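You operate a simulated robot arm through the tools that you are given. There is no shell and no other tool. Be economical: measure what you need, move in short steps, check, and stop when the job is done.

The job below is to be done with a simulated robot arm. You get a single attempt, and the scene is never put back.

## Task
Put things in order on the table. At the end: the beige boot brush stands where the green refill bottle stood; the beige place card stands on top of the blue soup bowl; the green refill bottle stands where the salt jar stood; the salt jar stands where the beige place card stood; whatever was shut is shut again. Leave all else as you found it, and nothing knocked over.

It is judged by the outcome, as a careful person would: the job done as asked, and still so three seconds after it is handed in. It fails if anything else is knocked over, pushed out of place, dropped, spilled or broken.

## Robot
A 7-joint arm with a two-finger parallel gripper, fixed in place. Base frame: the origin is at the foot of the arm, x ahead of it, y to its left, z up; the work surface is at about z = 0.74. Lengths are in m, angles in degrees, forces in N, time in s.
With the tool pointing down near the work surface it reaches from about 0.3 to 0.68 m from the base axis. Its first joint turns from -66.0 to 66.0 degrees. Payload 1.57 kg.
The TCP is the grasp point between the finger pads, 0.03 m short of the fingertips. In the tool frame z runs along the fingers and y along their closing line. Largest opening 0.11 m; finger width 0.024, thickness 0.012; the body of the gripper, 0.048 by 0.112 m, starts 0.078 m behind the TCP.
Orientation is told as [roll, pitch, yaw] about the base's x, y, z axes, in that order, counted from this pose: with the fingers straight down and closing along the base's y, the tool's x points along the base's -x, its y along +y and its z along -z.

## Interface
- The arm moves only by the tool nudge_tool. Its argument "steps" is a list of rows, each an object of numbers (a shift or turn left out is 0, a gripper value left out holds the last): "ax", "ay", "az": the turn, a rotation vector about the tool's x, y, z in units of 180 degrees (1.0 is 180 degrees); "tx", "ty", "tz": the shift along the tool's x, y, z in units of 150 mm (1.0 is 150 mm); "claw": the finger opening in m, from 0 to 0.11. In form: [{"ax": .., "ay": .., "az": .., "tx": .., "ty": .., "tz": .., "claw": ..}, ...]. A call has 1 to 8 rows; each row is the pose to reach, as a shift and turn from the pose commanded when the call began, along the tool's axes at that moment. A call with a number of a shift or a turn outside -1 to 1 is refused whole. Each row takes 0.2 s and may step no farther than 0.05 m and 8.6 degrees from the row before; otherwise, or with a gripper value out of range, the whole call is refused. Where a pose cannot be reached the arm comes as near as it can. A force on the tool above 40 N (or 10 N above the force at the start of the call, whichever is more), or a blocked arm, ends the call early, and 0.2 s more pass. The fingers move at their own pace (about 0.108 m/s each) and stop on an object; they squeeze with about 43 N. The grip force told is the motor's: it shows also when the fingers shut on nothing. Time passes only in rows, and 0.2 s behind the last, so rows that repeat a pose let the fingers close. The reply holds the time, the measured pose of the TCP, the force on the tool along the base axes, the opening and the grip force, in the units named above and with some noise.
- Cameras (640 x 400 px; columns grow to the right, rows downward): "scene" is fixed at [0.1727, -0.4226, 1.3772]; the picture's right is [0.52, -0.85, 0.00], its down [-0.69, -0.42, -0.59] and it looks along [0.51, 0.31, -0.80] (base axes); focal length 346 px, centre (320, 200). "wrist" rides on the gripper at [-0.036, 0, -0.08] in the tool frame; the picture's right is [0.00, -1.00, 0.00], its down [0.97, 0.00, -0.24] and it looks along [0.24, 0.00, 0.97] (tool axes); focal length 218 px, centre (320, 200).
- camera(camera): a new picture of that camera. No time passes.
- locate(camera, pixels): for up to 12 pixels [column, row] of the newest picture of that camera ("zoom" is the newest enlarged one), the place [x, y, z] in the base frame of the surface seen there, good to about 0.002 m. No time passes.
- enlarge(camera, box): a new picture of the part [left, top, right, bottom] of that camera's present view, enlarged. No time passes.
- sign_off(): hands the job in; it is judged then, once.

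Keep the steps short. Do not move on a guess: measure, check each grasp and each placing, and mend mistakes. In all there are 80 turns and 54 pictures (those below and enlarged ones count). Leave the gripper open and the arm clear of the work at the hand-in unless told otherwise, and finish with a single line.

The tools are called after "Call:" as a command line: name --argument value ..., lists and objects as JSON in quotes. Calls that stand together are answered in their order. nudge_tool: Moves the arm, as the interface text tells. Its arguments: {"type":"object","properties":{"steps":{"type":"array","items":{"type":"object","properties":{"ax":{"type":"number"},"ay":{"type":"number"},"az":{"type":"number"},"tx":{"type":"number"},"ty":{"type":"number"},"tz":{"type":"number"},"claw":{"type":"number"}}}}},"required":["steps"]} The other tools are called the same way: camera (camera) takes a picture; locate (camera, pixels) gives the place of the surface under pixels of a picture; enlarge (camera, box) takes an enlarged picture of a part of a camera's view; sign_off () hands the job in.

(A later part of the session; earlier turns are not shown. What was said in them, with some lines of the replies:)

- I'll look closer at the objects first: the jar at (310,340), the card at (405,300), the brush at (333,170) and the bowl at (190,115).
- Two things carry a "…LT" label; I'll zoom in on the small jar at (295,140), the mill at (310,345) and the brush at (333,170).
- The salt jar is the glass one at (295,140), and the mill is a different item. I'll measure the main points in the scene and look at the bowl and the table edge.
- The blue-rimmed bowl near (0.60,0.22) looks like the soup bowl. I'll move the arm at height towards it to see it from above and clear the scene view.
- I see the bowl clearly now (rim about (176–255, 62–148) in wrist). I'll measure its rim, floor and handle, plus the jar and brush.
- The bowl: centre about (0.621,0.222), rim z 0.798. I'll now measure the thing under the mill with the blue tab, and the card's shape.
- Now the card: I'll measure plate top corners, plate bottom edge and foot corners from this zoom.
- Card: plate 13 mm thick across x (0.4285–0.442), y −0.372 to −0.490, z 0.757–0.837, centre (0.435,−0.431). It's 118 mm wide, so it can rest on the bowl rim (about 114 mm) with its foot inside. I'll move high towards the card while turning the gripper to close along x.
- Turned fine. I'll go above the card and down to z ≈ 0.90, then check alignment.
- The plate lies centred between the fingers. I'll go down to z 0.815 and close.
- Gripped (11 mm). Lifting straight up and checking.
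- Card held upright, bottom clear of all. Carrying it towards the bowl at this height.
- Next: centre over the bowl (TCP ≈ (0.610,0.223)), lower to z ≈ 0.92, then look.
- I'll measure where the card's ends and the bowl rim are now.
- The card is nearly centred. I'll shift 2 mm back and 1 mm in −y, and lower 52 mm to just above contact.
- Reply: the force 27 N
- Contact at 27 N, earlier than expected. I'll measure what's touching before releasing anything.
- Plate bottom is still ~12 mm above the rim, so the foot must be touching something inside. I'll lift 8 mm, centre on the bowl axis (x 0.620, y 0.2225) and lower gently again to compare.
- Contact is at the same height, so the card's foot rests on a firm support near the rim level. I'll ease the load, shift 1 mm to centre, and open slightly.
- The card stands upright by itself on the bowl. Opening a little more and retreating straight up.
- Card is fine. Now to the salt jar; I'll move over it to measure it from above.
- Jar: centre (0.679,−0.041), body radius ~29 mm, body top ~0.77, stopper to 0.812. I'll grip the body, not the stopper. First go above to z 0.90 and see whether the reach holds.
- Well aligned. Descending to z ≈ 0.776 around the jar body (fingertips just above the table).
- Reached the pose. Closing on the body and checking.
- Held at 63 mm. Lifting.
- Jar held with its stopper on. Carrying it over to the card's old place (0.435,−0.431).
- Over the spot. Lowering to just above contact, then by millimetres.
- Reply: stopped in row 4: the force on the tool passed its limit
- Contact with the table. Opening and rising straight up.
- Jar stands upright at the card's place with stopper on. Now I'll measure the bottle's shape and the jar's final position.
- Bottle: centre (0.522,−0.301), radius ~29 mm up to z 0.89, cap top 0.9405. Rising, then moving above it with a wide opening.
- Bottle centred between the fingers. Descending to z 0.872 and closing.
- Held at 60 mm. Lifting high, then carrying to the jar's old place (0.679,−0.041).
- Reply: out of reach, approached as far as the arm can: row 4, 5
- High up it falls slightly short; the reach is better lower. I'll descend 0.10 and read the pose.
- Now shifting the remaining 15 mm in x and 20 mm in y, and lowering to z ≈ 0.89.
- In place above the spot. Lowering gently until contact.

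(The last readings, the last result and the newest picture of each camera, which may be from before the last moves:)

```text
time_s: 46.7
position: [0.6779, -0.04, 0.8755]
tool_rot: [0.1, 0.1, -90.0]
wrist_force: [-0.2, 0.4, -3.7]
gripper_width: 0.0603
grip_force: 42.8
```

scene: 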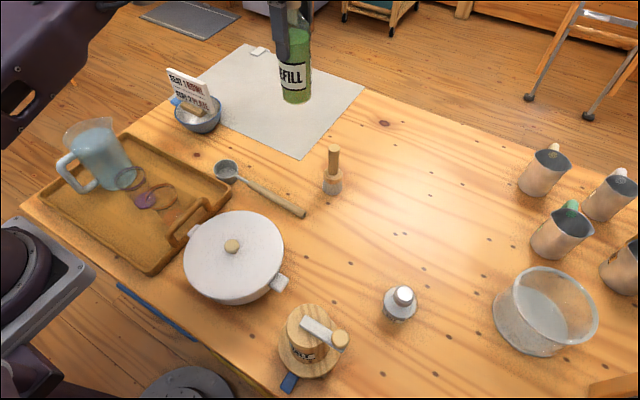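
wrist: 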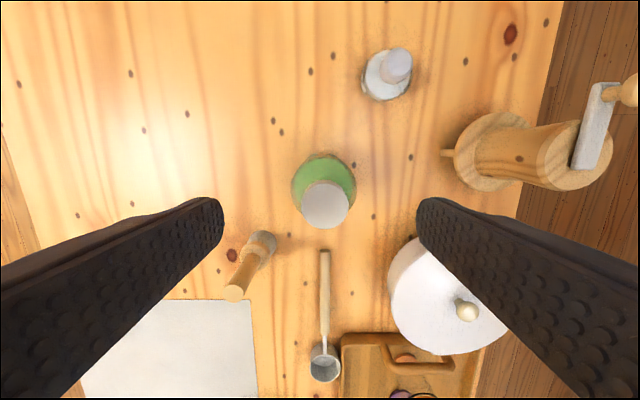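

Call:
nudge_tool --steps '[{"tz": 0.007}, {"tz": 0.014}, {"tz": 0.02}, {"tz": 0.026}, {"tz": 0.026}]'

```text
time_s: 47.9
position: [0.6781, -0.0403, 0.873]
tool_rot: [0.1, 0.0, -89.9]
wrist_force: [-6.2, 4.5, 19.8]
gripper_width: 0.0603
grip_force: 43.3
```

Contact. Easing the load slightly, opening, and rising.

Call:
nudge_tool --steps '[{"tz": -0.01}, {"tz": -0.01, "claw": 0.075}, {"tz": -0.01, "claw": 0.1}, {"tz": -0.01, "claw": 0.1}, {"tz": -0.25}, {"tz": -0.5}, {"tz": -0.7}, {"tz": -0.7}]'

Call:
camera --camera "scene"

```text
time_s: 49.7
position: [0.6777, -0.0411, 0.9766]
tool_rot: [0.0, 0.0, -90.0]
wrist_force: [0.1, 1.0, -0.1]
gripper_width: 0.0999
grip_force: 0.0
```

```text
18 pictures are left
```

scene: 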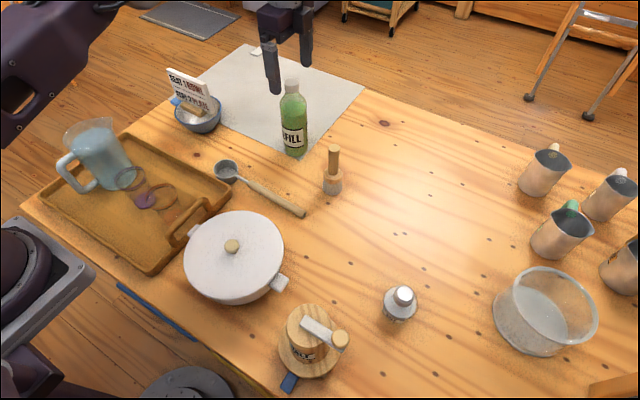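

Bottle stands at the jar's place. Now measuring the brush closely.

Call:
enlarge --camera "scene" --box '[300, 135, 370, 205]'

Call:
locate --camera "zoom" --pixels '[[315, 105], [278, 110], [352, 112], [315, 90], [285, 200], [345, 200], [245, 355], [375, 355], [300, 400], [310, 480], [235, 440], [385, 440]]'

```text
5.71 times, centred on (335, 170) of scene
```

zoom: 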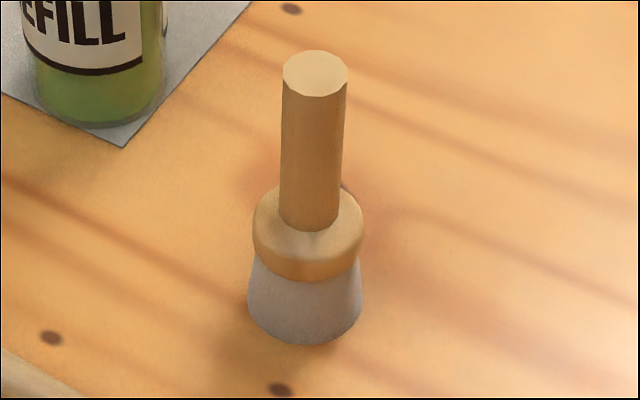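

```text
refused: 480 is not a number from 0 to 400
```

Call:
locate --camera "zoom" --pixels '[[315, 75], [286, 75], [344, 75], [315, 55], [285, 180], [338, 185], [258, 225], [360, 230], [305, 270], [305, 335], [250, 300], [358, 300]]'

```text
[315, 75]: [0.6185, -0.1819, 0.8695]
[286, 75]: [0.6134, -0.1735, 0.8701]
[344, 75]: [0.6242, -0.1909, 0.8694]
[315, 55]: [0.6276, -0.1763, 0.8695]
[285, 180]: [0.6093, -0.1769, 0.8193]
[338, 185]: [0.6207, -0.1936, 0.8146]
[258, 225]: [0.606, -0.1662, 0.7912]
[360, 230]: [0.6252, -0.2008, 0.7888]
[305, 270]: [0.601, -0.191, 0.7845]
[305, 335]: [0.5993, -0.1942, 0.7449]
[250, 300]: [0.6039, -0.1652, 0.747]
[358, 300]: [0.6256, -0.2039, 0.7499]
```

Handle centre (0.619,−0.182), ~20 mm thick, z 0.80–0.87. Moving above it and down to z 0.92.

Call:
nudge_tool --steps '[{"tz": -0.15}, {"tz": -0.15, "tx": -0.3, "ty": -0.13}, {"tz": -0.15, "tx": -0.6, "ty": -0.26}, {"tz": -0.15, "tx": -0.9, "ty": -0.39}, {"tz": -0.15, "tx": -0.94, "ty": -0.393, "claw": 0.06}, {"tz": 0.1, "tx": -0.94, "ty": -0.393}, {"tz": 0.36, "tx": -0.94, "ty": -0.393}, {"tz": 0.36, "tx": -0.94, "ty": -0.393}]'

Call:
camera --camera "wrist"

```text
time_s: 51.5
position: [0.6193, -0.18, 0.9222]
tool_rot: [0.0, 0.0, -90.0]
wrist_force: [0.4, 0.4, -1.2]
gripper_width: 0.0601
grip_force: 0.2
```

```text
16 pictures are left
```

wrist: 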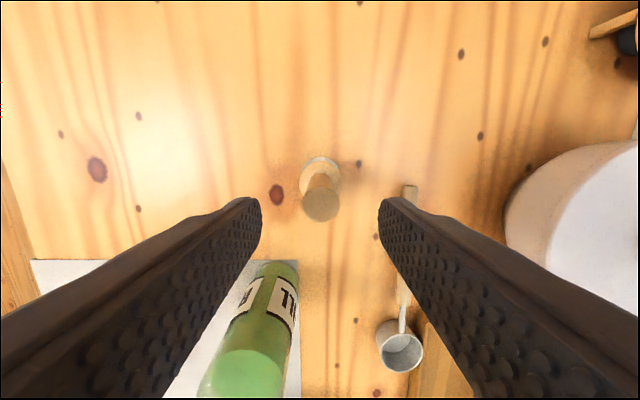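

Handle centred. Descending to z ≈ 0.842 and closing.

Call:
nudge_tool --steps '[{"tz": 0.2}, {"tz": 0.4}, {"tz": 0.53}, {"tz": 0.53}, {"tz": 0.53, "claw": 0.01}, {"tz": 0.53}, {"tz": 0.53}]'

Call:
nudge_tool --steps '[{"tz": -0.1}, {"tz": -0.3}, {"tz": -0.6}, {"tz": -0.9}, {"tz": -0.9}]'

Call:
camera --camera "scene"

```text
time_s: 53.1
position: [0.6222, -0.1797, 0.8438]
tool_rot: [0.0, 0.0, -90.0]
wrist_force: [-0.4, -0.5, -0.7]
gripper_width: 0.0228
grip_force: 35.5
```

```text
time_s: 54.3
position: [0.6175, -0.179, 0.9797]
tool_rot: [0.0, 0.0, -90.0]
wrist_force: [-0.5, 0.0, -0.8]
gripper_width: 0.023
grip_force: 35.4
```

```text
15 pictures are left
```

scene: 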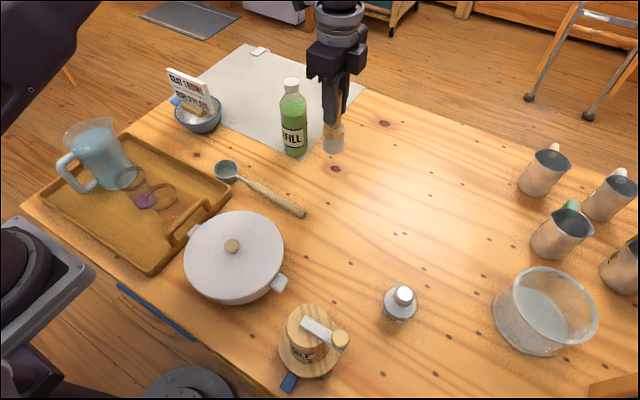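

Brush held. Carrying it to the bottle's old place (0.522,−0.301) and lowering close to the table.

Call:
nudge_tool --steps '[{"tx": -0.2, "ty": -0.16}, {"tx": -0.4, "ty": -0.32}, {"tx": -0.6, "ty": -0.48}, {"tx": -0.8, "ty": -0.647}, {"tx": -0.8, "ty": -0.647, "tz": 0.3}, {"tx": -0.8, "ty": -0.647, "tz": 0.6}, {"tx": -0.8, "ty": -0.647, "tz": 0.82}, {"tx": -0.8, "ty": -0.647, "tz": 0.85}]'

Call:
nudge_tool --steps '[{"tz": 0.01}, {"tz": 0.02}, {"tz": 0.03}, {"tz": 0.04}, {"tz": 0.04}]'

```text
time_s: 56.1
position: [0.5221, -0.3033, 0.848]
tool_rot: [0.0, 0.0, -90.0]
wrist_force: [-0.2, -0.2, -0.7]
gripper_width: 0.0227
grip_force: 35.2
```

```text
time_s: 57.3
position: [0.5227, -0.3009, 0.8433]
tool_rot: [0.0, 0.1, -90.0]
wrist_force: [0.6, 0.1, -0.3]
gripper_width: 0.0231
grip_force: 35.0
```

Not yet in contact; lowering by tenths of millimetres more.

Call:
nudge_tool --steps '[{"tz": 0.006}, {"tz": 0.012}, {"tz": 0.018}, {"tz": 0.018}]'

```text
time_s: 58.3
position: [0.5225, -0.3011, 0.8428]
tool_rot: [0.0, -0.1, -90.1]
wrist_force: [-5.4, 5.8, 26.4]
gripper_width: 0.0229
grip_force: 35.7
```

Contact. Easing, opening, and rising straight up.

Call:
nudge_tool --steps '[{"tz": -0.013}, {"tz": -0.013, "claw": 0.04}, {"tz": -0.013, "claw": 0.07}, {"tz": -0.013, "claw": 0.07}, {"tz": -0.25}, {"tz": -0.55}, {"tz": -0.85}, {"tz": -1}]'

Call:
nudge_tool --steps '[{"tz": -0.3, "ty": -0.1}, {"tz": -0.3, "ty": -0.4, "tx": 0.1}, {"tz": -0.3, "ty": -0.6, "tx": 0.35}, {"tz": -0.3, "ty": -0.6, "tx": 0.65}, {"tz": -0.3, "ty": -0.6, "tx": 0.95}, {"tz": -0.3, "ty": -0.6, "tx": 1, "claw": 0.11}]'

Call:
camera --camera "scene"

```text
time_s: 60.1
position: [0.5203, -0.2995, 0.9898]
tool_rot: [-0.1, 0.0, -90.1]
wrist_force: [-0.6, -0.5, 0.8]
gripper_width: 0.0703
grip_force: 0.0
```

```text
time_s: 61.5
position: [0.4312, -0.1473, 1.0363]
tool_rot: [0.0, -0.1, -90.0]
wrist_force: [-0.5, 0.2, 0.2]
gripper_width: 0.1101
grip_force: 0.1
```

```text
14 pictures are left
```

scene: 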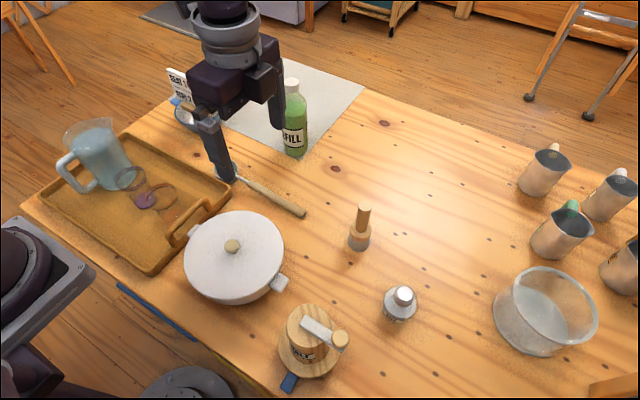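

All pieces are standing. A last check of positions and the card.

Call:
locate --camera "scene" --pixels '[[363, 207], [292, 83], [404, 294]]'

Call:
enlarge --camera "scene" --box '[150, 50, 320, 170]'

```text
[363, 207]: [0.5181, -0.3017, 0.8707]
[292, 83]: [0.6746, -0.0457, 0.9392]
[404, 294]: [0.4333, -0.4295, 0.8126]
```

```text
3.33 times, centred on (235, 110) of scene
```

zoom: 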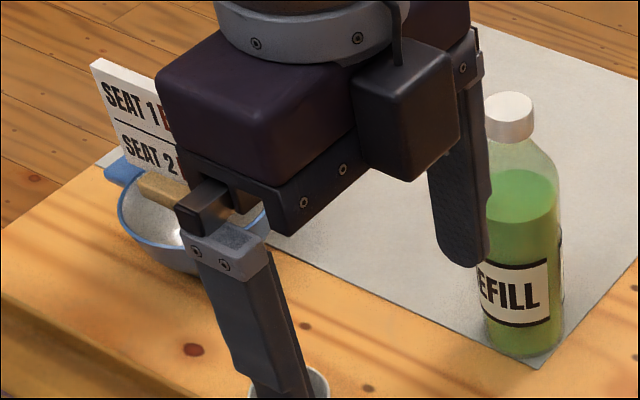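

Each item is at its target to within a few millimetres, upright, with caps and stopper on. The gripper is open and clear of the table. Handing in.

Call:
sign_off

```text
The job is handed in.
```

The brush, bottle, jar and card are all standing upright where you asked; the caps, stopper and pot lid stayed shut, nothing was knocked over, and the job is handed in.
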